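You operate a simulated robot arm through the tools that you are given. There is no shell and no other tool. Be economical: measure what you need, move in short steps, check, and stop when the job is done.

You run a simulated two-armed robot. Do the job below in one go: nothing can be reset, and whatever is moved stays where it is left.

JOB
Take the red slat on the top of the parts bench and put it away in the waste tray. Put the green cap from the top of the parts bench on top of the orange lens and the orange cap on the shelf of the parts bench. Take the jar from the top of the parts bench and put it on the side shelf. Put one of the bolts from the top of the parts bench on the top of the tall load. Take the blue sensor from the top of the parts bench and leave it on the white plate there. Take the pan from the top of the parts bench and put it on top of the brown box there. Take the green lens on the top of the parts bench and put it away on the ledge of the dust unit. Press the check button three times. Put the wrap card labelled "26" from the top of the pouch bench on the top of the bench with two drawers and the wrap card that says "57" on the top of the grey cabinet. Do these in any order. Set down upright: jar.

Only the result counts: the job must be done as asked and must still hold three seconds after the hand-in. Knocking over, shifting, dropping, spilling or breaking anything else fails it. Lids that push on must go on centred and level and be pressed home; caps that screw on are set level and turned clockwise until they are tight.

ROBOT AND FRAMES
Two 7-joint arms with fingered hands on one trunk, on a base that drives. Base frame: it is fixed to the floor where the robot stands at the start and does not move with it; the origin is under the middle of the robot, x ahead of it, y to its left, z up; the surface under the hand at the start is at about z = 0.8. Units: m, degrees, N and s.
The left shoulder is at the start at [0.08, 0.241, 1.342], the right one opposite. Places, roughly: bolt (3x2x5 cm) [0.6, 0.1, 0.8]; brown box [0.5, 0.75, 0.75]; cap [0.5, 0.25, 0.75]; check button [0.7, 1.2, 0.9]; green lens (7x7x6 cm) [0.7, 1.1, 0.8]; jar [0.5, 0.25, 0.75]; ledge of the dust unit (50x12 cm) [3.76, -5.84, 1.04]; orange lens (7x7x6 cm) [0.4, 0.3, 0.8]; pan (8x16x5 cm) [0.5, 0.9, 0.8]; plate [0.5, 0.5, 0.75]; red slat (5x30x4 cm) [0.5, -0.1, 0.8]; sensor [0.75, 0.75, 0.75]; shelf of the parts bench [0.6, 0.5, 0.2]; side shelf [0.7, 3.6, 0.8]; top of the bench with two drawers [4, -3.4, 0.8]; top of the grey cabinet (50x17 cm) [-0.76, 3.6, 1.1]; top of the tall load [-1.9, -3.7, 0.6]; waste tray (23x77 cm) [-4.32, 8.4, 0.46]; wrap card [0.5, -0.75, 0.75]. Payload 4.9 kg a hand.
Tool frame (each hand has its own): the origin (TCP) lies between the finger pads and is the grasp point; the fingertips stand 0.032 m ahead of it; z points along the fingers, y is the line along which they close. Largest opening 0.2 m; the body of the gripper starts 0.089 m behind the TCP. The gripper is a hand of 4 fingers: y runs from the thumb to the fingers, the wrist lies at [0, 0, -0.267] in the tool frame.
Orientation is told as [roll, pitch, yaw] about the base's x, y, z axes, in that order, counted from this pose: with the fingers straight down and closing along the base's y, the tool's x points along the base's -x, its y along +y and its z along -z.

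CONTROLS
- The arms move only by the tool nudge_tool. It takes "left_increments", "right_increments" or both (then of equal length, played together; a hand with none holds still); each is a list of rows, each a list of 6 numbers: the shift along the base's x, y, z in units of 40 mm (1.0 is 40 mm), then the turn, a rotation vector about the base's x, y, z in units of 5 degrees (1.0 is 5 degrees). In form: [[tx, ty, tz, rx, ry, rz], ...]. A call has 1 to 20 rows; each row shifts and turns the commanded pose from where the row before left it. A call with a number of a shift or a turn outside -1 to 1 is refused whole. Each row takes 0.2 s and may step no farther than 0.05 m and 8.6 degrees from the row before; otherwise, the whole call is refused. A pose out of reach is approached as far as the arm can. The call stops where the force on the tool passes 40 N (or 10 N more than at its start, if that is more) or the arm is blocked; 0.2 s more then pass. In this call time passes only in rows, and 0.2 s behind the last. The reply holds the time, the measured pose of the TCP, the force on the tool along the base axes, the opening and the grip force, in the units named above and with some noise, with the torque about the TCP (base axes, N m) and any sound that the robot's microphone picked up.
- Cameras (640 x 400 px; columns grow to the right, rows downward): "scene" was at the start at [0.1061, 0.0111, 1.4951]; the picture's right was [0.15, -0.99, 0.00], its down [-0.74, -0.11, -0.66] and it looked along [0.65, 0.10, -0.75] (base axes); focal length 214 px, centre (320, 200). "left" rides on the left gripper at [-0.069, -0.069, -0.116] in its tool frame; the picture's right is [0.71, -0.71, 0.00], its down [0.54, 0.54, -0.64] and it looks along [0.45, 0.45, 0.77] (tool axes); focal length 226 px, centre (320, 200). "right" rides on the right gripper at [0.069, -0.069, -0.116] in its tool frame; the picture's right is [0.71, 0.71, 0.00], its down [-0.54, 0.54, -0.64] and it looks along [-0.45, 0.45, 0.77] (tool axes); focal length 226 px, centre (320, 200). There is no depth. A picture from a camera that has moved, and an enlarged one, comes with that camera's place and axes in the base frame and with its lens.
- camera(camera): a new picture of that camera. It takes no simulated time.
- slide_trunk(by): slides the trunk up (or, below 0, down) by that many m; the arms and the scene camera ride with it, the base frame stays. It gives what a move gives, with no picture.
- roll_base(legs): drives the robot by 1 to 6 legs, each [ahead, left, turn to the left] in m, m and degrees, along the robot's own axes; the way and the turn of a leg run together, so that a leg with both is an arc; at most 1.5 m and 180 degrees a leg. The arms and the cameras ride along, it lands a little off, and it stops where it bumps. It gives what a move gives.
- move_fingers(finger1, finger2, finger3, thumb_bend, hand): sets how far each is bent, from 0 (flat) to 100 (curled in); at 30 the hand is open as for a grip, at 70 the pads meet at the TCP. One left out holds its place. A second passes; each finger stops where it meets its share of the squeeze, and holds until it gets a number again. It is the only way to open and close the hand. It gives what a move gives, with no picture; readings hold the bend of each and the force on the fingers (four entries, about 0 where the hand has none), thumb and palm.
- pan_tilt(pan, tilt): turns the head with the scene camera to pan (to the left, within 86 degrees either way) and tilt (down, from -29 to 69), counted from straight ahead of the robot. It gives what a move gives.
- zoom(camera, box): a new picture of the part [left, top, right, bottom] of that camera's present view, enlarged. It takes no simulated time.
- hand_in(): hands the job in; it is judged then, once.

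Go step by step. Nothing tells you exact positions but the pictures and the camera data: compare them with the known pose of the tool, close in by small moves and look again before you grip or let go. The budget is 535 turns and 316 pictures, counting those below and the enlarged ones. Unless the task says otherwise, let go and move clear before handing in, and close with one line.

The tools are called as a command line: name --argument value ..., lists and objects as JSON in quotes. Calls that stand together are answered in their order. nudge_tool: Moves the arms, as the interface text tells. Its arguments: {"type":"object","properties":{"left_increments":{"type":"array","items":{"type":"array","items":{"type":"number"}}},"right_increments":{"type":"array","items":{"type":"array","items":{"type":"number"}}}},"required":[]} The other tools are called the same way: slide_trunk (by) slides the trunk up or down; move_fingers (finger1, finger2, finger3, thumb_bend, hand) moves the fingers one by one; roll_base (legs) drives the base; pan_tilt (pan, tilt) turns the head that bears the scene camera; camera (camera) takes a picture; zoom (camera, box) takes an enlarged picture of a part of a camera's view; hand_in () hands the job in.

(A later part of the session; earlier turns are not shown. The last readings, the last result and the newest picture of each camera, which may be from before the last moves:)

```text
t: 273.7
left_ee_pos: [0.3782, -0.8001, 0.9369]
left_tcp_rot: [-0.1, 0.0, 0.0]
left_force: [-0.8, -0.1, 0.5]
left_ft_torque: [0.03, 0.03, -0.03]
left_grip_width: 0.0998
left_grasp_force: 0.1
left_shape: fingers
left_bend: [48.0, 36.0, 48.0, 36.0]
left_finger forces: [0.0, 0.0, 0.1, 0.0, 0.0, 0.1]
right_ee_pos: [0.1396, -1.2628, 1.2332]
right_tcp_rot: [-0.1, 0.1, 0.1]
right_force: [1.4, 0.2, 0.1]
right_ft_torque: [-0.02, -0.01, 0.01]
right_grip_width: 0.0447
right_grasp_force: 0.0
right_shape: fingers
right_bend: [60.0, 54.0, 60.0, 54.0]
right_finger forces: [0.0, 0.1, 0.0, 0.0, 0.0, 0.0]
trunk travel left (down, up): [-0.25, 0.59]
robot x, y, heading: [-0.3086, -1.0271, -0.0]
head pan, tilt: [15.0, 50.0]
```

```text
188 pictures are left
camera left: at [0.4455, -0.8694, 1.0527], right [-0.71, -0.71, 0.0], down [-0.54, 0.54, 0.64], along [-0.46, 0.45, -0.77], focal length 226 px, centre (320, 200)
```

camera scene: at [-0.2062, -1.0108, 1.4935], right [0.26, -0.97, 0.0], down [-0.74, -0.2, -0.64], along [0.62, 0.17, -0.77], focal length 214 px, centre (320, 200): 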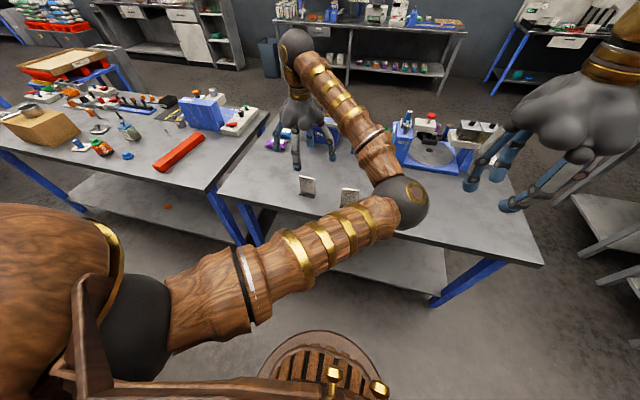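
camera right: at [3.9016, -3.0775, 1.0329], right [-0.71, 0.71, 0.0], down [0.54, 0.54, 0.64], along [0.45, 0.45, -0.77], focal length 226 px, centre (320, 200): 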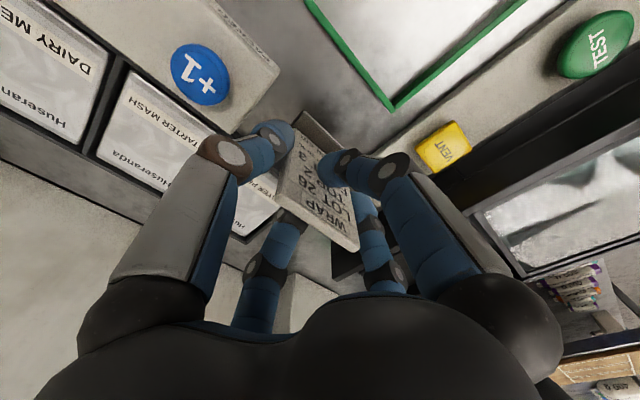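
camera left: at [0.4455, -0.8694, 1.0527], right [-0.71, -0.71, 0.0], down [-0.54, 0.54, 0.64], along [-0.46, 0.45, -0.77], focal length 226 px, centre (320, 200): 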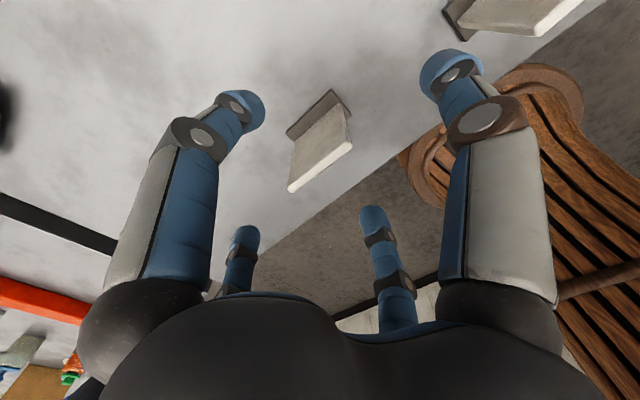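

move_fingers --hand "left" --finger2 42 --thumb_bend 42

nudge_tool --left_increments '[[-0.06, 0.03, -0.75, 0, 0, 0], [0, 0, -0.77, 0, 0, 0]]'

camera --camera "left"

```text
t: 274.7
left_ee_pos: [0.3763, -0.8004, 0.9369]
left_tcp_rot: [0.0, 0.0, 0.1]
left_force: [0.1, -0.4, 0.5]
left_ft_torque: [0.0, -0.01, -0.03]
left_grip_width: 0.088
left_grasp_force: 0.1
left_shape: fingers
left_bend: [48.0, 42.0, 48.0, 42.0]
left_finger forces: [0.0, 0.1, 0.0, 0.1, 0.0, 0.0]
right_ee_pos: [0.1383, -1.2626, 1.2342]
right_tcp_rot: [0.0, 0.1, 0.0]
right_force: [-0.1, -0.5, 0.2]
right_ft_torque: [-0.04, 0.01, 0.02]
right_grip_width: 0.0446
right_grasp_force: 0.1
right_shape: fingers
right_bend: [60.0, 54.0, 60.0, 54.0]
right_finger forces: [0.0, 0.0, 0.0, 0.0, 0.1, 0.0]
trunk travel left (down, up): [-0.25, 0.59]
robot x, y, heading: [-0.3091, -1.0308, 0.2]
head pan, tilt: [15.0, 50.0]
```

```text
t: 275.3
left_ee_pos: [0.3722, -0.7978, 0.8747]
left_tcp_rot: [-0.1, 0.0, 0.0]
left_force: [0.2, 0.6, 0.7]
left_ft_torque: [-0.01, 0.02, 0.02]
left_grip_width: 0.0878
left_grasp_force: 0.1
left_shape: fingers
left_bend: [48.0, 42.0, 48.0, 42.0]
left_finger forces: [0.0, 0.0, 0.0, 0.0, 0.0, 0.1]
right_ee_pos: [0.139, -1.2619, 1.2331]
right_tcp_rot: [-0.2, 0.1, 0.1]
right_force: [0.1, 0.7, -0.2]
right_ft_torque: [0.0, -0.03, 0.02]
right_grip_width: 0.0449
right_grasp_force: 0.0
right_shape: fingers
right_bend: [60.0, 54.0, 60.0, 54.0]
right_finger forces: [0.0, 0.0, 0.0, 0.1, 0.0, 0.1]
trunk travel left (down, up): [-0.25, 0.59]
robot x, y, heading: [-0.3088, -1.0295, 0.3]
head pan, tilt: [15.0, 50.0]
```

```text
187 pictures are left
camera left: at [0.4409, -0.8665, 0.991], right [-0.71, -0.71, 0.0], down [-0.54, 0.54, 0.64], along [-0.45, 0.45, -0.77], focal length 226 px, centre (320, 200)
```

left: 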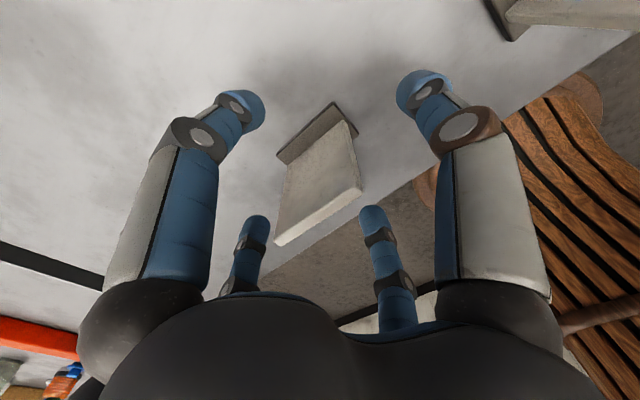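

Centred; pinch with fingers 1 and 3 first, then the side fingers, and lift.

move_fingers --hand "left" --finger1 72 --finger3 72

move_fingers --hand "left" --finger1 74 --finger3 74 --finger2 62 --thumb_bend 62

nudge_tool --left_increments '[[0, 0, 0.5, 0, 0, 0], [0, 0, 1, 0, 0, 0], [0, 0, 1, 0, 0, 0], [0, 0, 1, 0, 0, 0], [0, 0, 1, 0, 0, 0], [0, 0, 1, 0, 0, 0], [0, 0, 1, 0, 0, 0]]'

camera --camera "left"

```text
t: 276.3
left_ee_pos: [0.3729, -0.7977, 0.8751]
left_tcp_rot: [0.0, 0.1, 0.0]
left_force: [0.2, 0.1, -0.4]
left_ft_torque: [0.0, -0.04, 0.01]
left_grip_width: 0.0668
left_grasp_force: 4.5
left_shape: fingers
left_bend: [69.0, 42.0, 69.0, 42.0]
left_finger forces: [4.0, 0.0, 4.1, 0.0, 0.1, 0.0]
right_ee_pos: [0.1398, -1.2638, 1.2334]
right_tcp_rot: [-0.2, 0.0, 0.1]
right_force: [0.1, -0.4, -0.2]
right_ft_torque: [0.0, -0.02, -0.03]
right_grip_width: 0.0446
right_grasp_force: 0.2
right_shape: fingers
right_bend: [60.0, 54.0, 60.0, 54.0]
right_finger forces: [0.0, 0.0, 0.1, 0.1, 0.1, 0.0]
trunk travel left (down, up): [-0.25, 0.59]
robot x, y, heading: [-0.3092, -1.0305, 0.1]
head pan, tilt: [15.0, 50.0]
```

```text
t: 277.3
left_ee_pos: [0.3731, -0.7976, 0.8749]
left_tcp_rot: [0.0, 0.0, 0.1]
left_force: [-0.5, 0.1, -0.1]
left_ft_torque: [0.05, 0.0, 0.0]
left_grip_width: 0.0288
left_grasp_force: 13.6
left_shape: fingers
left_bend: [72.0, 58.0, 72.0, 59.0]
left_finger forces: [6.5, 6.0, 6.6, 0.0, 7.9, 0.0]
right_ee_pos: [0.14, -1.2633, 1.2327]
right_tcp_rot: [-0.1, 0.1, 0.0]
right_force: [0.1, -0.1, 0.0]
right_ft_torque: [-0.02, -0.01, -0.03]
right_grip_width: 0.0444
right_grasp_force: 0.1
right_shape: fingers
right_bend: [60.0, 54.0, 60.0, 54.0]
right_finger forces: [0.1, 0.0, 0.0, 0.0, 0.0, 0.0]
trunk travel left (down, up): [-0.25, 0.59]
robot x, y, heading: [-0.3086, -1.0284, -0.0]
head pan, tilt: [15.0, 50.0]
```

```text
t: 278.9
left_ee_pos: [0.3733, -0.7981, 1.1378]
left_tcp_rot: [0.0, 0.0, 0.1]
left_force: [0.0, 0.2, -0.1]
left_ft_torque: [-0.01, 0.01, -0.02]
left_grip_width: 0.0288
left_grasp_force: 13.3
left_shape: fingers
left_bend: [72.0, 58.0, 72.0, 59.0]
left_finger forces: [6.5, 5.8, 6.4, 0.0, 7.8, 0.0]
right_ee_pos: [0.139, -1.2626, 1.2347]
right_tcp_rot: [-0.1, 0.2, 0.1]
right_force: [0.1, 0.3, 0.4]
right_ft_torque: [-0.03, -0.02, 0.02]
right_grip_width: 0.0448
right_grasp_force: 0.0
right_shape: fingers
right_bend: [60.0, 54.0, 60.0, 54.0]
right_finger forces: [0.1, 0.0, 0.0, 0.0, 0.0, 0.1]
trunk travel left (down, up): [-0.25, 0.59]
robot x, y, heading: [-0.3157, -1.0303, 0.3]
head pan, tilt: [15.0, 50.0]
```

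```text
186 pictures are left
camera left: at [0.4409, -0.8669, 1.2548], right [-0.71, -0.71, 0.0], down [-0.54, 0.54, 0.64], along [-0.46, 0.45, -0.77], focal length 226 px, centre (320, 200)
```

left: 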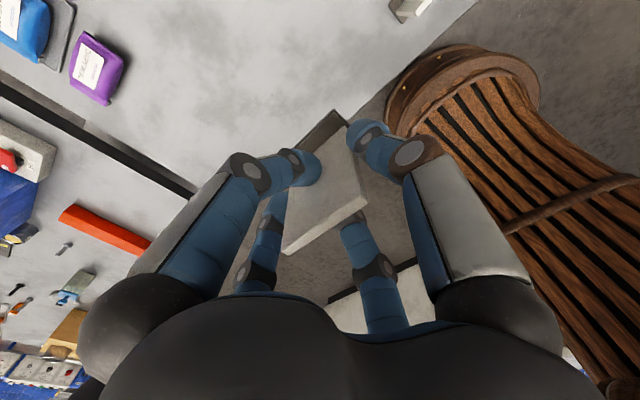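

Card 57 held in the left hand. Now drive to the silver bolt with the right hand free.

nudge_tool --left_increments '[[-0.3, 0.6, 0.7, 0, 0, 0], [-0.3, 0.6, 0.7, 0, 0, 0], [-0.3, 0.6, 0.7, 0, 0, 0], [-0.3, 0.6, 0.7, 0, 0, 0]]'

roll_base --legs '[[0.15, 1.35, 0]]'

nudge_tool --right_increments '[[0.9, 0, -0.4, 0, 0, 0], [0.9, 0, -0.4, 0, 0, 0], [0.9, 0, -0.4, 0, 0, 0], [0.9, 0, -0.4, 0, 0, 0], [0.9, 0, -0.4, 0, 0, 0], [0.9, 0, -0.4, 0, 0, 0], [0.9, 0, -0.4, 0, 0, 0], [0.9, 0, -0.4, 0, 0, 0]]'

camera --camera "right"

```text
t: 279.9
left_ee_pos: [0.3263, -0.6999, 1.2502]
left_tcp_rot: [-0.2, 0.0, -0.1]
left_force: [0.0, -0.2, -1.3]
left_ft_torque: [0.01, -0.05, 0.01]
left_grip_width: 0.0287
left_grasp_force: 13.3
left_shape: fingers
left_bend: [72.0, 58.0, 72.0, 59.0]
left_finger forces: [6.2, 6.0, 6.3, 0.0, 8.0, 0.1]
right_ee_pos: [0.1398, -1.262, 1.2335]
right_tcp_rot: [-0.1, 0.1, 0.1]
right_force: [0.3, -0.1, -0.3]
right_ft_torque: [-0.03, -0.02, -0.01]
right_grip_width: 0.0447
right_grasp_force: 0.1
right_shape: fingers
right_bend: [60.0, 54.0, 60.0, 54.0]
right_finger forces: [0.1, 0.0, 0.1, 0.1, 0.0, 0.0]
trunk travel left (down, up): [-0.25, 0.59]
robot x, y, heading: [-0.3083, -1.0281, 0.0]
head pan, tilt: [15.0, 50.0]
```

```text
t: 286.7
left_ee_pos: [0.4896, 0.6484, 1.2495]
left_tcp_rot: [0.0, -0.1, -0.7]
left_force: [0.1, 0.1, -0.4]
left_ft_torque: [0.0, 0.01, -0.04]
left_grip_width: 0.0286
left_grasp_force: 13.0
left_shape: fingers
left_bend: [72.0, 58.0, 72.0, 59.0]
left_finger forces: [6.4, 5.9, 6.2, 0.1, 7.9, 0.1]
right_ee_pos: [0.2956, 0.0892, 1.2337]
right_tcp_rot: [0.0, 0.1, -0.6]
right_force: [-0.8, -0.3, 0.2]
right_ft_torque: [0.0, -0.01, -0.01]
right_grip_width: 0.0449
right_grasp_force: 0.0
right_shape: fingers
right_bend: [60.0, 54.0, 60.0, 54.0]
right_finger forces: [0.0, 0.0, 0.0, 0.0, 0.1, 0.0]
trunk travel left (down, up): [-0.25, 0.59]
robot x, y, heading: [-0.1522, 0.3301, -0.6]
head pan, tilt: [15.0, 50.0]
```

```text
t: 288.5
left_ee_pos: [0.4907, 0.6494, 1.2476]
left_tcp_rot: [-0.1, 0.0, -0.7]
left_force: [0.6, 0.0, -1.2]
left_ft_torque: [0.04, 0.04, 0.04]
left_grip_width: 0.0282
left_grasp_force: 13.2
left_shape: fingers
left_bend: [72.0, 58.0, 72.0, 59.0]
left_finger forces: [6.4, 6.0, 6.3, 0.0, 8.0, 0.0]
right_ee_pos: [0.5863, 0.0912, 1.106]
right_tcp_rot: [-0.1, 0.2, -0.6]
right_force: [0.2, 0.1, -0.1]
right_ft_torque: [0.03, 0.0, -0.01]
right_grip_width: 0.0448
right_grasp_force: 0.0
right_shape: fingers
right_bend: [60.0, 54.0, 60.0, 54.0]
right_finger forces: [0.1, 0.1, 0.1, 0.0, 0.0, 0.0]
trunk travel left (down, up): [-0.25, 0.59]
robot x, y, heading: [-0.1489, 0.328, -0.8]
head pan, tilt: [15.0, 50.0]
```

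```text
185 pictures are left
camera right: at [0.5168, 0.0227, 1.2224], right [-0.7, 0.71, 0.0], down [0.55, 0.54, 0.64], along [0.46, 0.45, -0.77], focal length 226 px, centre (320, 200)
```

right: 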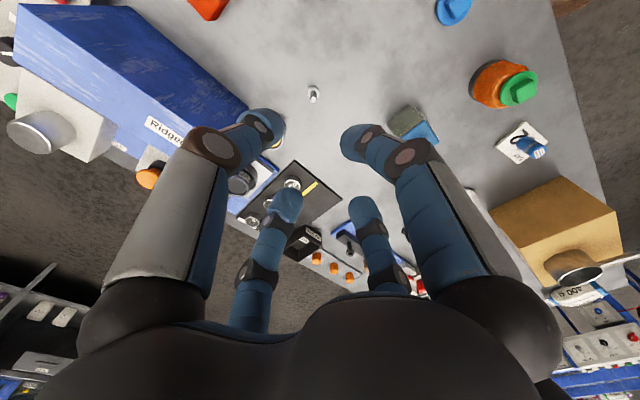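

zoom --camera "right" --box '[220, 50, 400, 180]'

pan_tilt --pan -10 --tilt 50

zoom --camera "scene" --box '[220, 120, 460, 270]'

```text
3.08 times, centred on (310, 115) of right
camera zoom: at [0.5168, 0.0227, 1.2224], right [-0.7, 0.71, 0.0], down [0.55, 0.54, 0.64], along [0.46, 0.45, -0.77], focal length 696 px, centre (351, 462)
```

zoom: 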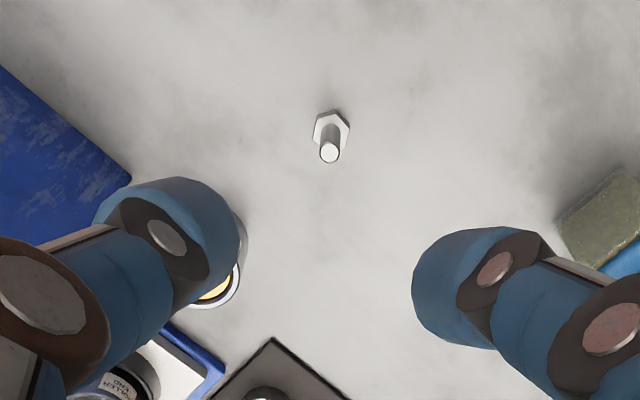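

```text
t: 289.4
left_ee_pos: [0.4873, 0.649, 1.2509]
left_tcp_rot: [0.0, 0.1, -0.7]
left_force: [-1.0, 0.5, 0.0]
left_ft_torque: [-0.02, 0.0, 0.03]
left_grip_width: 0.0288
left_grasp_force: 13.5
left_shape: fingers
left_bend: [72.0, 58.0, 72.0, 59.0]
left_finger forces: [6.3, 6.0, 6.2, 0.0, 7.9, 0.0]
right_ee_pos: [0.5832, 0.0912, 1.1065]
right_tcp_rot: [-0.1, 0.0, -0.6]
right_force: [-0.3, -0.2, -0.3]
right_ft_torque: [0.0, -0.01, -0.03]
right_grip_width: 0.0448
right_grasp_force: 0.0
right_shape: fingers
right_bend: [60.0, 54.0, 60.0, 54.0]
right_finger forces: [0.0, 0.0, 0.0, 0.0, 0.0, 0.0]
trunk travel left (down, up): [-0.25, 0.59]
robot x, y, heading: [-0.1504, 0.3296, -0.8]
head pan, tilt: [-10.0, 50.0]
```

```text
2.67 times, centred on (340, 195) of scene
camera zoom: at [-0.0464, 0.3135, 1.4934], right [-0.18, -0.98, 0.0], down [-0.75, 0.14, -0.64], along [0.63, -0.12, -0.77], focal length 572 px, centre (267, 213)
```

zoom: 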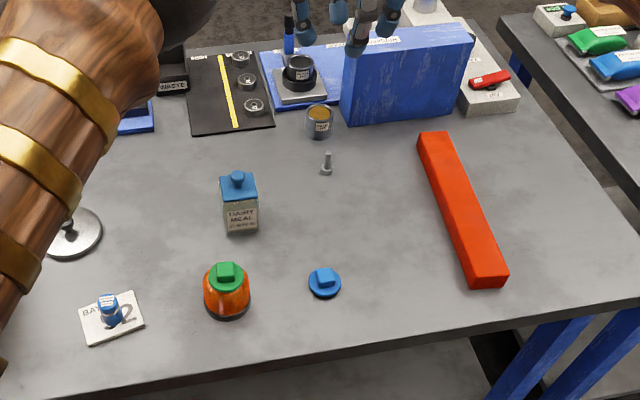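

move_fingers --hand "right" --finger1 57 --finger2 57 --finger3 57 --thumb_bend 57

nudge_tool --right_increments '[[0.1, 0, -0.3, 0, 0, 1], [0.1, 0, -0.3, 0, 0, 1], [0.1, -0.03, -0.3, 0, 0, 1], [0.1, -0.03, -0.3, 0, 0, 1], [0, 0, -0.3, 0, 0, 1], [0, 0, -0.3, 0, 0, 1], [0, 0, -0.5, 0, 0, 1], [0, 0, -0.5, 0, 0, 1], [0, 0, -0.5, 0, 0, 1]]'

camera --camera "right"

```text
t: 290.4
left_ee_pos: [0.4881, 0.6491, 1.2502]
left_tcp_rot: [0.0, 0.1, -0.7]
left_force: [-0.3, -0.5, -0.5]
left_ft_torque: [0.0, 0.04, -0.01]
left_grip_width: 0.0285
left_grasp_force: 13.9
left_shape: fingers
left_bend: [72.0, 58.0, 72.0, 59.0]
left_finger forces: [6.3, 6.0, 6.2, 0.0, 7.9, 0.0]
right_ee_pos: [0.5843, 0.0909, 1.1069]
right_tcp_rot: [-0.1, 0.2, -0.6]
right_force: [0.2, 0.3, -0.2]
right_ft_torque: [-0.01, -0.02, 0.01]
right_grip_width: 0.0473
right_grasp_force: 0.1
right_shape: fingers
right_bend: [56.0, 56.0, 56.0, 56.0]
right_finger forces: [0.0, 0.0, 0.0, 0.0, 0.1, 0.1]
trunk travel left (down, up): [-0.25, 0.59]
robot x, y, heading: [-0.1556, 0.3308, -0.5]
head pan, tilt: [-10.0, 50.0]
```

```text
t: 292.4
left_ee_pos: [0.4888, 0.6485, 1.2502]
left_tcp_rot: [0.1, 0.1, -0.6]
left_force: [-0.5, -0.6, -1.0]
left_ft_torque: [0.02, -0.03, 0.02]
left_grip_width: 0.0284
left_grasp_force: 12.8
left_shape: fingers
left_bend: [72.0, 58.0, 72.0, 59.0]
left_finger forces: [6.3, 6.0, 6.2, 0.1, 7.9, 0.1]
right_ee_pos: [0.6003, 0.0873, 0.9744]
right_tcp_rot: [-0.2, 0.1, 44.4]
right_force: [-0.1, 0.2, -0.1]
right_ft_torque: [0.02, 0.0, 0.02]
right_grip_width: 0.0474
right_grasp_force: 0.0
right_shape: fingers
right_bend: [56.0, 56.0, 56.0, 56.0]
right_finger forces: [0.1, 0.1, 0.1, 0.0, 0.1, 0.0]
trunk travel left (down, up): [-0.25, 0.59]
robot x, y, heading: [-0.1521, 0.326, -0.8]
head pan, tilt: [-10.0, 50.0]
```

```text
182 pictures are left
camera right: at [0.6007, -0.0106, 1.0903], right [-1.0, 0.01, 0.0], down [0.01, 0.77, 0.64], along [0.01, 0.64, -0.77], focal length 226 px, centre (320, 200)
```

right: 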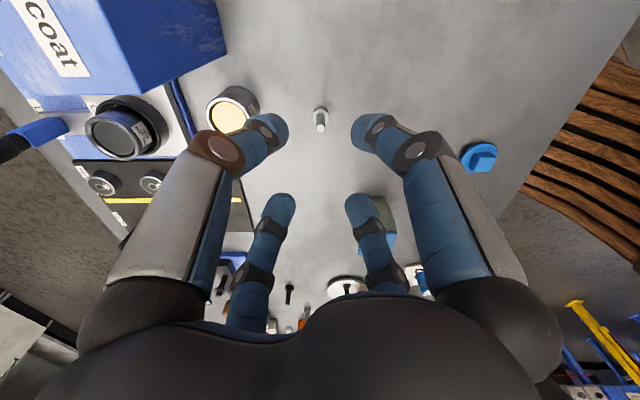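

nudge_tool --right_increments '[[0.04, -0.06, -1, 0, 0, 0], [0, 0, -1, 0, 0, 0], [0, 0, -0.6, 0, 0, 0]]'

camera --camera "right"

```text
t: 293.2
left_ee_pos: [0.489, 0.6493, 1.2495]
left_tcp_rot: [-0.1, 0.0, -0.7]
left_force: [0.0, 0.6, 0.3]
left_ft_torque: [-0.01, 0.0, 0.01]
left_grip_width: 0.0285
left_grasp_force: 13.3
left_shape: fingers
left_bend: [72.0, 58.0, 72.0, 59.0]
left_finger forces: [6.2, 5.9, 6.3, 0.1, 7.9, 0.0]
right_ee_pos: [0.5998, 0.084, 0.8704]
right_tcp_rot: [-0.1, 0.1, 44.3]
right_force: [-0.4, 1.1, 0.3]
right_ft_torque: [-0.01, 0.02, 0.0]
right_grip_width: 0.0473
right_grasp_force: 0.1
right_shape: fingers
right_bend: [56.0, 56.0, 56.0, 56.0]
right_finger forces: [0.0, 0.0, 0.0, 0.1, 0.0, 0.0]
trunk travel left (down, up): [-0.25, 0.59]
robot x, y, heading: [-0.1517, 0.3318, -0.9]
head pan, tilt: [-10.0, 50.0]
```

```text
181 pictures are left
camera right: at [0.5997, -0.0135, 0.9872], right [-1.0, 0.01, 0.0], down [0.01, 0.77, 0.64], along [0.01, 0.64, -0.77], focal length 226 px, centre (320, 200)
```

right: 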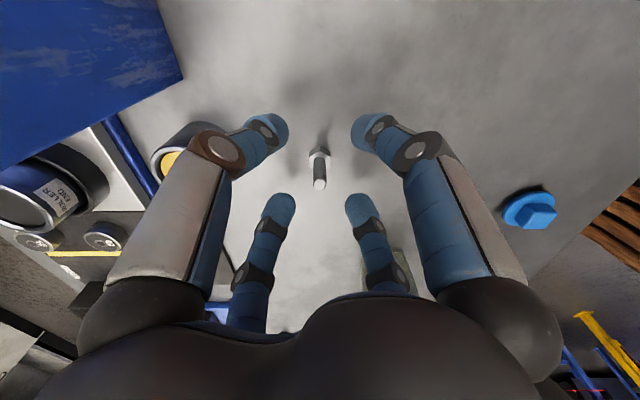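

nudge_tool --right_increments '[[0.03, 0, -0.5, 0, 0, 0]]'

move_fingers --hand "right" --finger1 72 --finger2 72 --finger3 72 --thumb_bend 72

nudge_tool --right_increments '[[0, 0, 0.5, 0, 0, 0], [0, 0, 1, 0, 0, 0], [0, 0, 1, 0, 0, 0], [0, 0, 1, 0, 0, 0], [0, 0, 1, 0, 0, 0]]'

zoom --camera "right" --box '[200, 50, 440, 250]'

```text
t: 293.6
left_ee_pos: [0.4901, 0.6492, 1.2484]
left_tcp_rot: [0.0, 0.0, -0.7]
left_force: [0.1, -0.1, 0.2]
left_ft_torque: [0.01, 0.0, 0.0]
left_grip_width: 0.0285
left_grasp_force: 13.2
left_shape: fingers
left_bend: [72.0, 58.0, 72.0, 59.0]
left_finger forces: [6.4, 5.9, 6.1, 0.0, 7.9, 0.0]
right_ee_pos: [0.6015, 0.0843, 0.85]
right_tcp_rot: [-0.1, 0.0, 44.4]
right_force: [0.1, -0.5, 0.2]
right_ft_torque: [-0.05, -0.01, -0.02]
right_grip_width: 0.0472
right_grasp_force: 0.0
right_shape: fingers
right_bend: [56.0, 56.0, 56.0, 56.0]
right_finger forces: [0.0, 0.0, 0.0, 0.0, 0.1, 0.0]
trunk travel left (down, up): [-0.25, 0.59]
robot x, y, heading: [-0.1504, 0.3299, -0.7]
head pan, tilt: [-10.0, 50.0]
```

```text
t: 294.6
left_ee_pos: [0.4899, 0.6488, 1.2487]
left_tcp_rot: [-0.1, 0.0, -0.7]
left_force: [-0.3, -0.1, -0.7]
left_ft_torque: [0.0, 0.01, -0.02]
left_grip_width: 0.0289
left_grasp_force: 12.6
left_shape: fingers
left_bend: [72.0, 58.0, 72.0, 59.0]
left_finger forces: [6.3, 6.1, 6.2, 0.0, 7.9, 0.1]
right_ee_pos: [0.6011, 0.0847, 0.8499]
right_tcp_rot: [-0.2, 0.1, 44.4]
right_force: [-0.7, -0.4, 0.6]
right_ft_torque: [0.01, 0.0, 0.01]
right_grip_width: 0.0017
right_grasp_force: 11.0
right_shape: fingers
right_bend: [69.0, 68.0, 68.0, 69.0]
right_finger forces: [4.5, 5.7, 5.1, 0.1, 5.6, 0.1]
trunk travel left (down, up): [-0.25, 0.59]
robot x, y, heading: [-0.1481, 0.328, -0.6]
head pan, tilt: [-10.0, 50.0]
```

```text
t: 295.8
left_ee_pos: [0.4885, 0.6498, 1.2499]
left_tcp_rot: [0.0, 0.0, -0.7]
left_force: [0.2, 0.3, -0.7]
left_ft_torque: [-0.02, -0.01, 0.02]
left_grip_width: 0.0284
left_grasp_force: 13.4
left_shape: fingers
left_bend: [72.0, 58.0, 72.0, 59.0]
left_finger forces: [6.3, 6.0, 6.2, 0.1, 7.9, 0.0]
right_ee_pos: [0.6, 0.0846, 1.0286]
right_tcp_rot: [-0.1, 0.1, 44.4]
right_force: [0.0, 0.0, -0.7]
right_ft_torque: [0.0, 0.0, 0.01]
right_grip_width: 0.0019
right_grasp_force: 10.4
right_shape: fingers
right_bend: [69.0, 68.0, 68.0, 69.0]
right_finger forces: [4.4, 5.7, 5.2, 0.0, 5.6, 0.0]
trunk travel left (down, up): [-0.25, 0.59]
robot x, y, heading: [-0.1508, 0.3271, -0.6]
head pan, tilt: [-10.0, 50.0]
```

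```text
2.00 times, centred on (320, 150) of right
camera zoom: at [0.5996, -0.0129, 1.1462], right [-1.0, 0.01, 0.0], down [0.01, 0.77, 0.64], along [0.01, 0.64, -0.77], focal length 452 px, centre (320, 300)
```

zoom: 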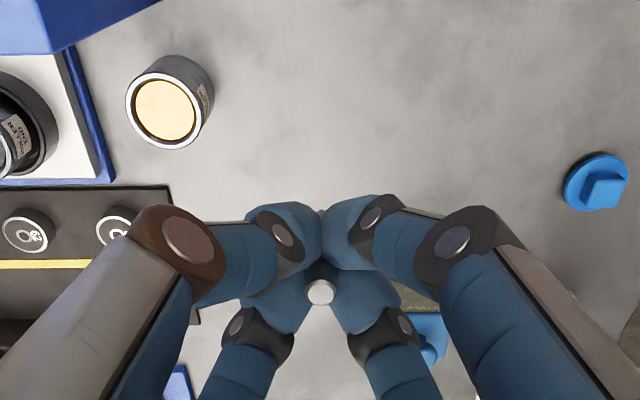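

Bolt held. Now drive south to the tall load.

nudge_tool --right_increments '[[-0.8, -0.2, 0.6, 0, 0, 0], [-0.8, -0.2, 0.6, 0, 0, 0], [-0.8, -0.2, 0.6, 0, 0, 0], [-0.8, -0.2, 0.6, 0, 0, 0], [-0.6, -0.2, 0.6, 0, 0, 0]]' --left_increments '[[-0.5, 0, 0, 0, 0, 0], [-0.5, 0, 0, 0, 0, 0], [-0.5, 0, 0, 0, 0, 0], [-0.5, 0, 0, 0, 0, 0], [0, 0, 0, 0, 0, 0]]'

roll_base --legs '[[-0.3, 0, 0], [0, 0, -89.4], [1.0, 0, 0], [1.0, -0.1, 0]]'

pan_tilt --pan -10 --tilt 30

camera --camera "scene"

```text
t: 297.0
left_ee_pos: [0.4069, 0.6487, 1.2494]
left_tcp_rot: [-0.2, 0.0, -0.8]
left_force: [-0.7, -0.6, -0.8]
left_ft_torque: [0.0, 0.01, 0.01]
left_grip_width: 0.0285
left_grasp_force: 13.4
left_shape: fingers
left_bend: [72.0, 58.0, 72.0, 59.0]
left_finger forces: [6.3, 6.0, 6.1, 0.1, 7.9, 0.0]
right_ee_pos: [0.449, 0.0457, 1.1502]
right_tcp_rot: [-0.1, 0.1, 44.3]
right_force: [0.3, 0.4, -0.4]
right_ft_torque: [0.01, -0.07, 0.0]
right_grip_width: 0.0021
right_grasp_force: 10.4
right_shape: fingers
right_bend: [69.0, 68.0, 68.0, 69.0]
right_finger forces: [4.3, 5.6, 5.2, 0.1, 5.5, 0.0]
trunk travel left (down, up): [-0.25, 0.59]
robot x, y, heading: [-0.1498, 0.3311, -0.7]
head pan, tilt: [-10.0, 50.0]
```

```text
t: 312.4
left_ee_pos: [-0.2396, -2.2371, 1.2498]
left_tcp_rot: [0.0, 0.0, -91.3]
left_force: [-0.3, -0.4, -0.4]
left_ft_torque: [-0.01, -0.04, 0.0]
left_grip_width: 0.0282
left_grasp_force: 12.5
left_shape: fingers
left_bend: [72.0, 58.0, 72.0, 59.0]
left_finger forces: [6.1, 6.0, 5.7, 0.1, 7.7, 0.0]
right_ee_pos: [-0.8462, -2.2708, 1.1498]
right_tcp_rot: [-0.1, 0.1, -46.3]
right_force: [0.2, -0.2, -0.9]
right_ft_torque: [0.0, 0.02, -0.01]
right_grip_width: 0.0018
right_grasp_force: 10.1
right_shape: fingers
right_bend: [69.0, 68.0, 68.0, 69.0]
right_finger forces: [4.3, 5.1, 5.2, 0.0, 5.3, 0.1]
trunk travel left (down, up): [-0.25, 0.59]
robot x, y, heading: [-0.5544, -1.6734, -91.2]
head pan, tilt: [-10.0, 50.0]
```

```text
t: 313.3
left_ee_pos: [-0.2426, -2.2374, 1.2493]
left_tcp_rot: [0.0, 0.0, -91.3]
left_force: [0.5, -0.1, -0.6]
left_ft_torque: [0.0, 0.02, -0.03]
left_grip_width: 0.0283
left_grasp_force: 12.6
left_shape: fingers
left_bend: [72.0, 58.0, 72.0, 59.0]
left_finger forces: [6.1, 6.0, 5.8, 0.0, 7.7, 0.0]
right_ee_pos: [-0.8464, -2.2696, 1.15]
right_tcp_rot: [-0.1, 0.1, -46.3]
right_force: [-0.4, -0.2, -0.5]
right_ft_torque: [0.0, -0.01, -0.01]
right_grip_width: 0.0018
right_grasp_force: 9.7
right_shape: fingers
right_bend: [69.0, 68.0, 68.0, 69.0]
right_finger forces: [4.3, 5.1, 5.0, 0.0, 5.1, 0.1]
trunk travel left (down, up): [-0.25, 0.59]
robot x, y, heading: [-0.5564, -1.6733, -91.3]
head pan, tilt: [-10.0, 30.0]
```

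```text
179 pictures are left
camera scene: at [-0.5755, -1.7932, 1.5229], right [-0.98, 0.2, 0.0], down [0.1, 0.49, -0.87], along [-0.17, -0.85, -0.5], focal length 214 px, centre (320, 200)
```

scene: 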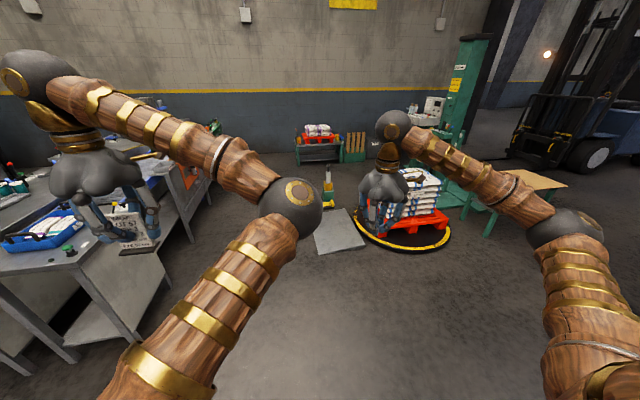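

roll_base --legs '[[0.95, -1.05, 1.3]]'

pan_tilt --pan -10 --tilt 45

camera --camera "scene"

camera --camera "right"

```text
t: 320.4
left_ee_pos: [-1.3045, -3.1804, 1.2497]
left_tcp_rot: [0.1, 0.0, -90.2]
left_force: [0.8, 0.0, 0.4]
left_ft_torque: [0.02, 0.0, 0.01]
left_grip_width: 0.0285
left_grasp_force: 12.6
left_shape: fingers
left_bend: [72.0, 58.0, 72.0, 59.0]
left_finger forces: [6.1, 6.0, 5.8, 0.0, 7.8, 0.0]
right_ee_pos: [-1.9088, -3.2253, 1.1492]
right_tcp_rot: [-0.1, 0.1, -45.2]
right_force: [0.3, -0.5, 0.0]
right_ft_torque: [-0.02, 0.03, 0.02]
right_grip_width: 0.0017
right_grasp_force: 10.2
right_shape: fingers
right_bend: [69.0, 68.0, 68.0, 69.0]
right_finger forces: [4.3, 5.1, 5.3, 0.0, 5.3, 0.1]
trunk travel left (down, up): [-0.25, 0.59]
robot x, y, heading: [-1.6302, -2.6226, -90.3]
head pan, tilt: [-10.0, 30.0]
```

```text
t: 321.2
left_ee_pos: [-1.3049, -3.1802, 1.2495]
left_tcp_rot: [0.0, 0.0, -90.2]
left_force: [0.5, -0.1, 0.3]
left_ft_torque: [0.02, 0.02, 0.0]
left_grip_width: 0.0284
left_grasp_force: 12.4
left_shape: fingers
left_bend: [72.0, 58.0, 72.0, 59.0]
left_finger forces: [6.1, 6.0, 5.7, 0.0, 7.6, 0.1]
right_ee_pos: [-1.9082, -3.2252, 1.151]
right_tcp_rot: [-0.1, 0.1, -45.3]
right_force: [1.4, 0.5, 0.1]
right_ft_torque: [0.01, 0.0, 0.0]
right_grip_width: 0.0017
right_grasp_force: 10.4
right_shape: fingers
right_bend: [69.0, 68.0, 68.0, 69.0]
right_finger forces: [4.3, 5.2, 5.3, 0.0, 5.3, 0.0]
trunk travel left (down, up): [-0.25, 0.59]
robot x, y, heading: [-1.6287, -2.6208, -90.2]
head pan, tilt: [-10.0, 45.0]
```

```text
178 pictures are left
camera scene: at [-1.6459, -2.734, 1.5004], right [-0.98, 0.18, 0.0], down [0.13, 0.7, -0.71], along [-0.13, -0.7, -0.71], focal length 214 px, centre (320, 200)
```

scene: 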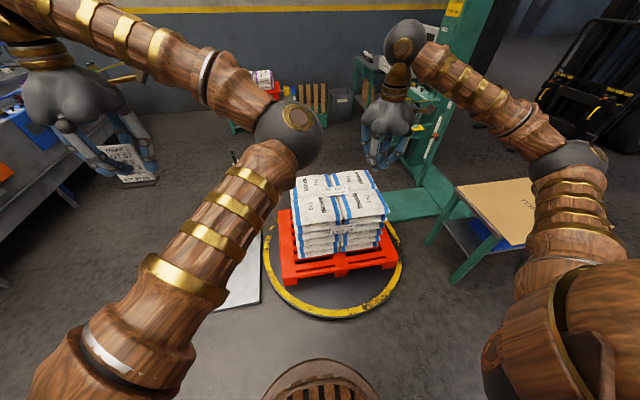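

```text
177 pictures are left
camera right: at [-2.005, -3.2258, 1.266], right [0.0, 1.0, 0.0], down [0.77, 0.0, 0.64], along [0.64, 0.0, -0.77], focal length 226 px, centre (320, 200)
```

right: 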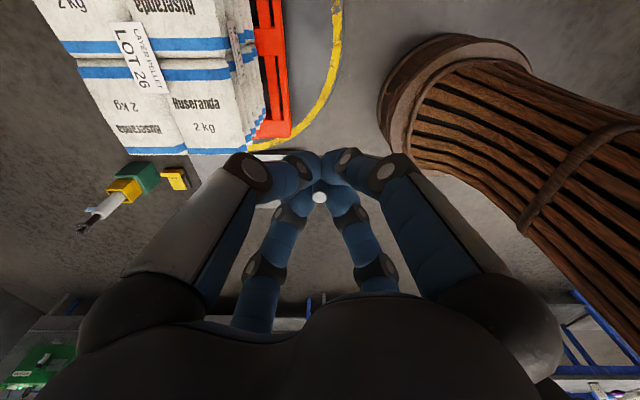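

Load top is x -1.66…-2.19, y -3.44…-3.85, z≈0.6. I roll a bit closer, lower the trunk, and bring the bolt over it.

roll_base --legs '[[0.1, 0, 0]]'

slide_trunk --by -0.2

nudge_tool --right_increments '[[0, -0.9, 0, 0, 0, 0], [0, -0.9, 0, 0, 0, 0], [0, -0.9, 0, 0, 0, 0], [0, -0.9, 0, 0, 0, 0], [0, -0.9, 0, 0, 0, 0], [0, 0, -0.9, 0, 0, 0], [0, 0, -0.9, 0, 0, 0], [0, 0, -0.9, 0, 0, 0], [0, 0, -0.9, 0, 0, 0], [0, 0, -0.9, 0, 0, 0]]'

camera --camera "right"

camera --camera "scene"

```text
t: 322.3
left_ee_pos: [-1.304, -3.2784, 1.2511]
left_tcp_rot: [0.1, -0.1, -90.1]
left_force: [0.8, -0.4, -0.4]
left_ft_torque: [-0.01, 0.03, 0.02]
left_grip_width: 0.0283
left_grasp_force: 13.1
left_shape: fingers
left_bend: [72.0, 58.0, 72.0, 59.0]
left_finger forces: [6.2, 6.0, 5.6, 0.0, 7.7, 0.0]
right_ee_pos: [-1.908, -3.3248, 1.1503]
right_tcp_rot: [0.0, 0.1, -45.1]
right_force: [1.0, -0.6, 0.5]
right_ft_torque: [0.0, -0.01, -0.01]
right_grip_width: 0.0018
right_grasp_force: 9.4
right_shape: fingers
right_bend: [69.0, 68.0, 68.0, 69.0]
right_finger forces: [4.3, 5.2, 5.2, 0.0, 5.3, 0.1]
trunk travel left (down, up): [-0.25, 0.59]
robot x, y, heading: [-1.6307, -2.7227, -89.8]
head pan, tilt: [-10.0, 45.0]
```

```text
t: 324.5
left_ee_pos: [-1.304, -3.2774, 1.0493]
left_tcp_rot: [0.0, 0.0, -90.1]
left_force: [0.4, 0.3, -0.6]
left_ft_torque: [0.02, 0.0, 0.03]
left_grip_width: 0.0286
left_grasp_force: 12.6
left_shape: fingers
left_bend: [72.0, 58.0, 72.0, 59.0]
left_finger forces: [6.1, 6.0, 5.7, 0.0, 7.8, 0.0]
right_ee_pos: [-1.9084, -3.3243, 0.9494]
right_tcp_rot: [-0.1, 0.1, -45.1]
right_force: [0.4, 0.6, -0.3]
right_ft_torque: [-0.03, 0.0, -0.02]
right_grip_width: 0.002
right_grasp_force: 9.5
right_shape: fingers
right_bend: [69.0, 68.0, 68.0, 69.0]
right_finger forces: [4.2, 5.2, 5.2, 0.1, 5.3, 0.0]
trunk travel left (down, up): [-0.05, 0.79]
robot x, y, heading: [-1.6284, -2.7212, -90.1]
head pan, tilt: [-10.0, 45.0]
```

```text
t: 326.7
left_ee_pos: [-1.3054, -3.279, 1.0487]
left_tcp_rot: [0.0, 0.1, -90.1]
left_force: [0.3, -0.3, -0.8]
left_ft_torque: [0.02, -0.03, -0.01]
left_grip_width: 0.0285
left_grasp_force: 12.9
left_shape: fingers
left_bend: [72.0, 58.0, 72.0, 59.0]
left_finger forces: [6.1, 6.0, 5.8, 0.1, 7.6, 0.0]
right_ee_pos: [-1.9091, -3.5045, 0.7692]
right_tcp_rot: [-0.1, 0.1, -45.0]
right_force: [-0.1, -0.1, -0.1]
right_ft_torque: [0.0, 0.01, 0.0]
right_grip_width: 0.0019
right_grasp_force: 9.8
right_shape: fingers
right_bend: [69.0, 68.0, 68.0, 69.0]
right_finger forces: [4.2, 5.1, 5.1, 0.0, 5.3, 0.0]
trunk travel left (down, up): [-0.05, 0.79]
robot x, y, heading: [-1.6321, -2.7209, -90.1]
head pan, tilt: [-10.0, 45.0]
```

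```text
176 pictures are left
camera right: at [-2.0046, -3.5063, 0.8856], right [0.0, 1.0, 0.0], down [0.77, 0.0, 0.64], along [0.64, 0.0, -0.77], focal length 226 px, centre (320, 200)
```

right: 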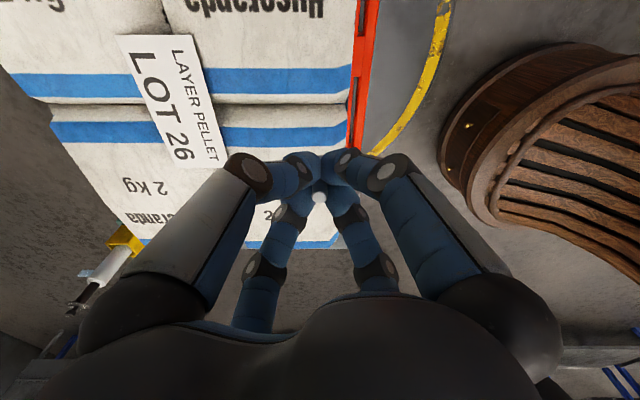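

```text
175 pictures are left
camera scene: at [-1.6461, -2.833, 1.3003], right [-0.98, 0.18, 0.0], down [0.12, 0.7, -0.71], along [-0.12, -0.7, -0.71], focal length 214 px, centre (320, 200)
```

scene: 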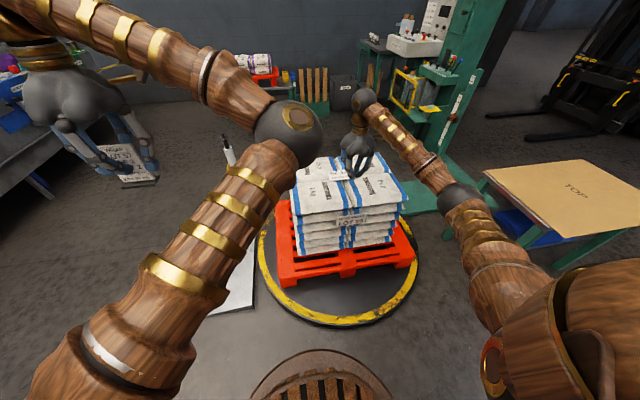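

nudge_tool --right_increments '[[0.8, -0.5, 0, 0, 0, 0], [0.8, -0.5, 0, 0, 0, 0], [0.8, -0.4, 0, 0, 0, 0], [0, 0, -0.9, 0, 0, 0], [0, 0, -0.9, 0, 0, 0]]'

camera --camera "right"

zoom --camera "scene" --box '[280, 90, 440, 220]'

```text
t: 327.9
left_ee_pos: [-1.3029, -3.2786, 1.0495]
left_tcp_rot: [-0.1, 0.1, -90.1]
left_force: [0.5, 1.0, -0.2]
left_ft_torque: [0.01, 0.02, -0.02]
left_grip_width: 0.0284
left_grasp_force: 12.8
left_shape: fingers
left_bend: [72.0, 58.0, 72.0, 59.0]
left_finger forces: [6.2, 6.0, 5.6, 0.0, 7.7, 0.1]
right_ee_pos: [-1.8121, -3.5589, 0.6964]
right_tcp_rot: [-0.1, 0.3, -45.0]
right_force: [0.1, -0.4, -0.9]
right_ft_torque: [0.0, 0.02, 0.04]
right_grip_width: 0.0018
right_grasp_force: 9.8
right_shape: fingers
right_bend: [69.0, 68.0, 68.0, 69.0]
right_finger forces: [4.2, 5.0, 5.1, 0.0, 5.2, 0.0]
trunk travel left (down, up): [-0.05, 0.79]
robot x, y, heading: [-1.6279, -2.7248, -90.0]
head pan, tilt: [-10.0, 45.0]
```

```text
174 pictures are left
camera right: at [-1.9074, -3.5595, 0.8136], right [0.0, 1.0, 0.0], down [0.77, 0.0, 0.64], along [0.64, 0.0, -0.77], focal length 226 px, centre (320, 200)
```

right: 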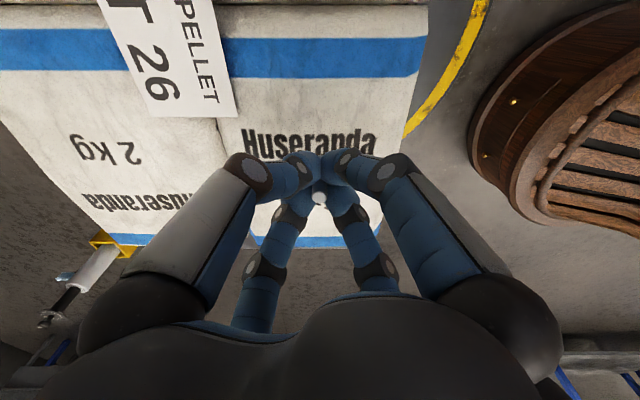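

```text
3.08 times, centred on (360, 155) of scene
camera zoom: at [-1.6454, -2.8328, 1.3004], right [-0.98, 0.18, 0.0], down [0.12, 0.7, -0.71], along [-0.12, -0.7, -0.71], focal length 660 px, centre (197, 338)
```

zoom: 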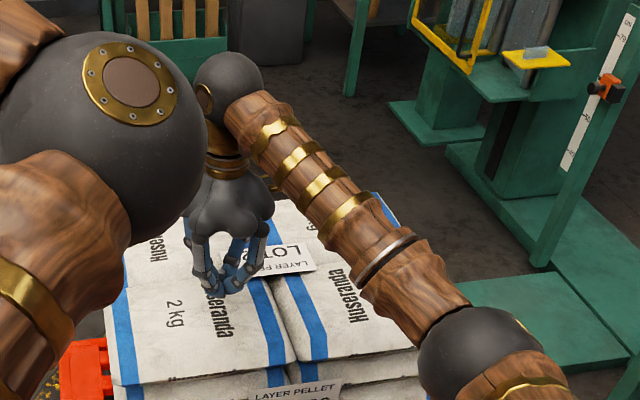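

nudge_tool --right_increments '[[0, 0, -0.4, 0, 0, 0], [0, 0, -0.25, 0, 0, 0], [0, 0, -0.2, 0, 0, 0]]'

nudge_tool --right_increments '[[0, 0, -0.15, 0, 0, 0]]'

nudge_tool --right_increments '[[0, 0, -0.15, 0, 0, 0]]'

```text
t: 328.7
left_ee_pos: [-1.3041, -3.2778, 1.0509]
left_tcp_rot: [-0.1, 0.0, -90.1]
left_force: [-0.2, -0.2, -0.2]
left_ft_torque: [0.0, -0.01, -0.03]
left_grip_width: 0.0284
left_grasp_force: 12.3
left_shape: fingers
left_bend: [72.0, 58.0, 72.0, 59.0]
left_finger forces: [6.1, 5.9, 5.8, 0.1, 7.7, 0.1]
right_ee_pos: [-1.8116, -3.5602, 0.6636]
right_tcp_rot: [-0.1, 0.0, -45.0]
right_force: [0.0, 0.0, 0.4]
right_ft_torque: [0.03, 0.02, -0.01]
right_grip_width: 0.0017
right_grasp_force: 10.1
right_shape: fingers
right_bend: [69.0, 68.0, 68.0, 69.0]
right_finger forces: [4.4, 5.2, 5.2, 0.0, 5.3, 0.0]
trunk travel left (down, up): [-0.05, 0.79]
robot x, y, heading: [-1.6297, -2.7209, -90.0]
head pan, tilt: [-10.0, 45.0]
```

```text
t: 329.1
left_ee_pos: [-1.3046, -3.2767, 1.0504]
left_tcp_rot: [-0.1, -0.1, -90.2]
left_force: [-0.4, 0.0, -1.9]
left_ft_torque: [-0.01, -0.01, 0.0]
left_grip_width: 0.0286
left_grasp_force: 12.8
left_shape: fingers
left_bend: [72.0, 58.0, 72.0, 59.0]
left_finger forces: [6.1, 6.0, 5.7, 0.0, 7.6, 0.1]
right_ee_pos: [-1.811, -3.5598, 0.6609]
right_tcp_rot: [-0.3, -0.1, -45.0]
right_force: [1.3, -0.4, 15.3]
right_ft_torque: [-0.01, -0.01, -0.03]
right_grip_width: 0.0009
right_grasp_force: 14.1
right_shape: fingers
right_bend: [71.0, 68.0, 68.0, 69.0]
right_finger forces: [5.9, 7.6, 7.3, 0.1, 7.7, 0.0]
trunk travel left (down, up): [-0.05, 0.79]
robot x, y, heading: [-1.6298, -2.7204, -90.3]
head pan, tilt: [-10.0, 45.0]
```

```text
t: 329.5
left_ee_pos: [-1.3035, -3.2753, 1.0514]
left_tcp_rot: [-0.1, -0.1, -90.1]
left_force: [-0.6, -0.6, -0.8]
left_ft_torque: [0.01, 0.0, 0.0]
left_grip_width: 0.0283
left_grasp_force: 13.1
left_shape: fingers
left_bend: [72.0, 58.0, 72.0, 59.0]
left_finger forces: [6.1, 6.0, 5.7, 0.0, 7.7, 0.0]
right_ee_pos: [-1.8101, -3.5601, 0.6569]
right_tcp_rot: [-0.2, -0.1, -45.1]
right_force: [0.4, -0.7, 29.2]
right_ft_torque: [-0.07, -0.08, 0.0]
right_grip_width: 0.0013
right_grasp_force: 20.5
right_shape: fingers
right_bend: [71.0, 68.0, 67.0, 69.0]
right_finger forces: [7.0, 11.1, 12.2, 0.0, 10.1, 0.0]
trunk travel left (down, up): [-0.05, 0.79]
robot x, y, heading: [-1.6296, -2.7198, -90.0]
head pan, tilt: [-10.0, 45.0]
```

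Contact; ease off and release.

nudge_tool --right_increments '[[0, 0, 0.2, 0, 0, 0]]'

move_fingers --hand "right" --finger1 56 --finger2 56 --finger3 56 --thumb_bend 56

zoom --camera "right" --box '[200, 50, 440, 250]'

```text
t: 329.9
left_ee_pos: [-1.3042, -3.279, 1.049]
left_tcp_rot: [-0.1, 0.0, -90.0]
left_force: [0.2, -0.1, 0.2]
left_ft_torque: [0.04, 0.01, -0.01]
left_grip_width: 0.0283
left_grasp_force: 13.0
left_shape: fingers
left_bend: [72.0, 58.0, 72.0, 59.0]
left_finger forces: [6.1, 6.0, 5.7, 0.1, 7.7, 0.1]
right_ee_pos: [-1.8122, -3.5589, 0.6581]
right_tcp_rot: [0.0, 0.2, -45.0]
right_force: [0.4, -0.5, 5.5]
right_ft_torque: [-0.04, -0.02, 0.01]
right_grip_width: 0.0013
right_grasp_force: 11.7
right_shape: fingers
right_bend: [71.0, 68.0, 67.0, 69.0]
right_finger forces: [4.1, 6.5, 6.5, 0.1, 6.2, 0.0]
trunk travel left (down, up): [-0.05, 0.79]
robot x, y, heading: [-1.6253, -2.7164, -90.2]
head pan, tilt: [-10.0, 45.0]
```

```text
t: 330.9
left_ee_pos: [-1.3043, -3.2777, 1.0503]
left_tcp_rot: [-0.1, 0.0, -90.1]
left_force: [-0.1, 0.6, -1.0]
left_ft_torque: [-0.04, 0.02, -0.02]
left_grip_width: 0.0283
left_grasp_force: 12.2
left_shape: fingers
left_bend: [72.0, 58.0, 72.0, 59.0]
left_finger forces: [6.1, 6.0, 5.7, 0.1, 7.7, 0.1]
right_ee_pos: [-1.8131, -3.5595, 0.6613]
right_tcp_rot: [-0.1, 0.1, -45.1]
right_force: [-0.9, 0.0, -1.0]
right_ft_torque: [0.01, -0.01, 0.05]
right_grip_width: 0.047
right_grasp_force: 0.0
right_shape: fingers
right_bend: [56.0, 56.0, 56.0, 56.0]
right_finger forces: [0.0, 0.0, 0.1, 0.1, 0.1, 0.1]
trunk travel left (down, up): [-0.05, 0.79]
robot x, y, heading: [-1.6278, -2.7225, -90.1]
head pan, tilt: [-10.0, 45.0]
```

```text
2.00 times, centred on (320, 150) of right
camera zoom: at [-1.9084, -3.5604, 0.7762], right [0.0, 1.0, 0.0], down [0.77, 0.0, 0.64], along [0.64, 0.0, -0.77], focal length 452 px, centre (320, 300)
```

zoom: 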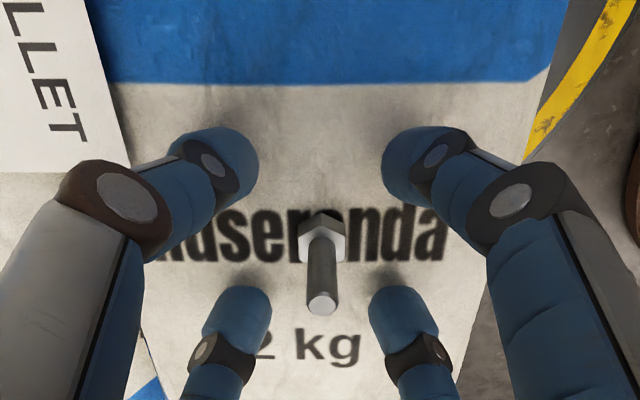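

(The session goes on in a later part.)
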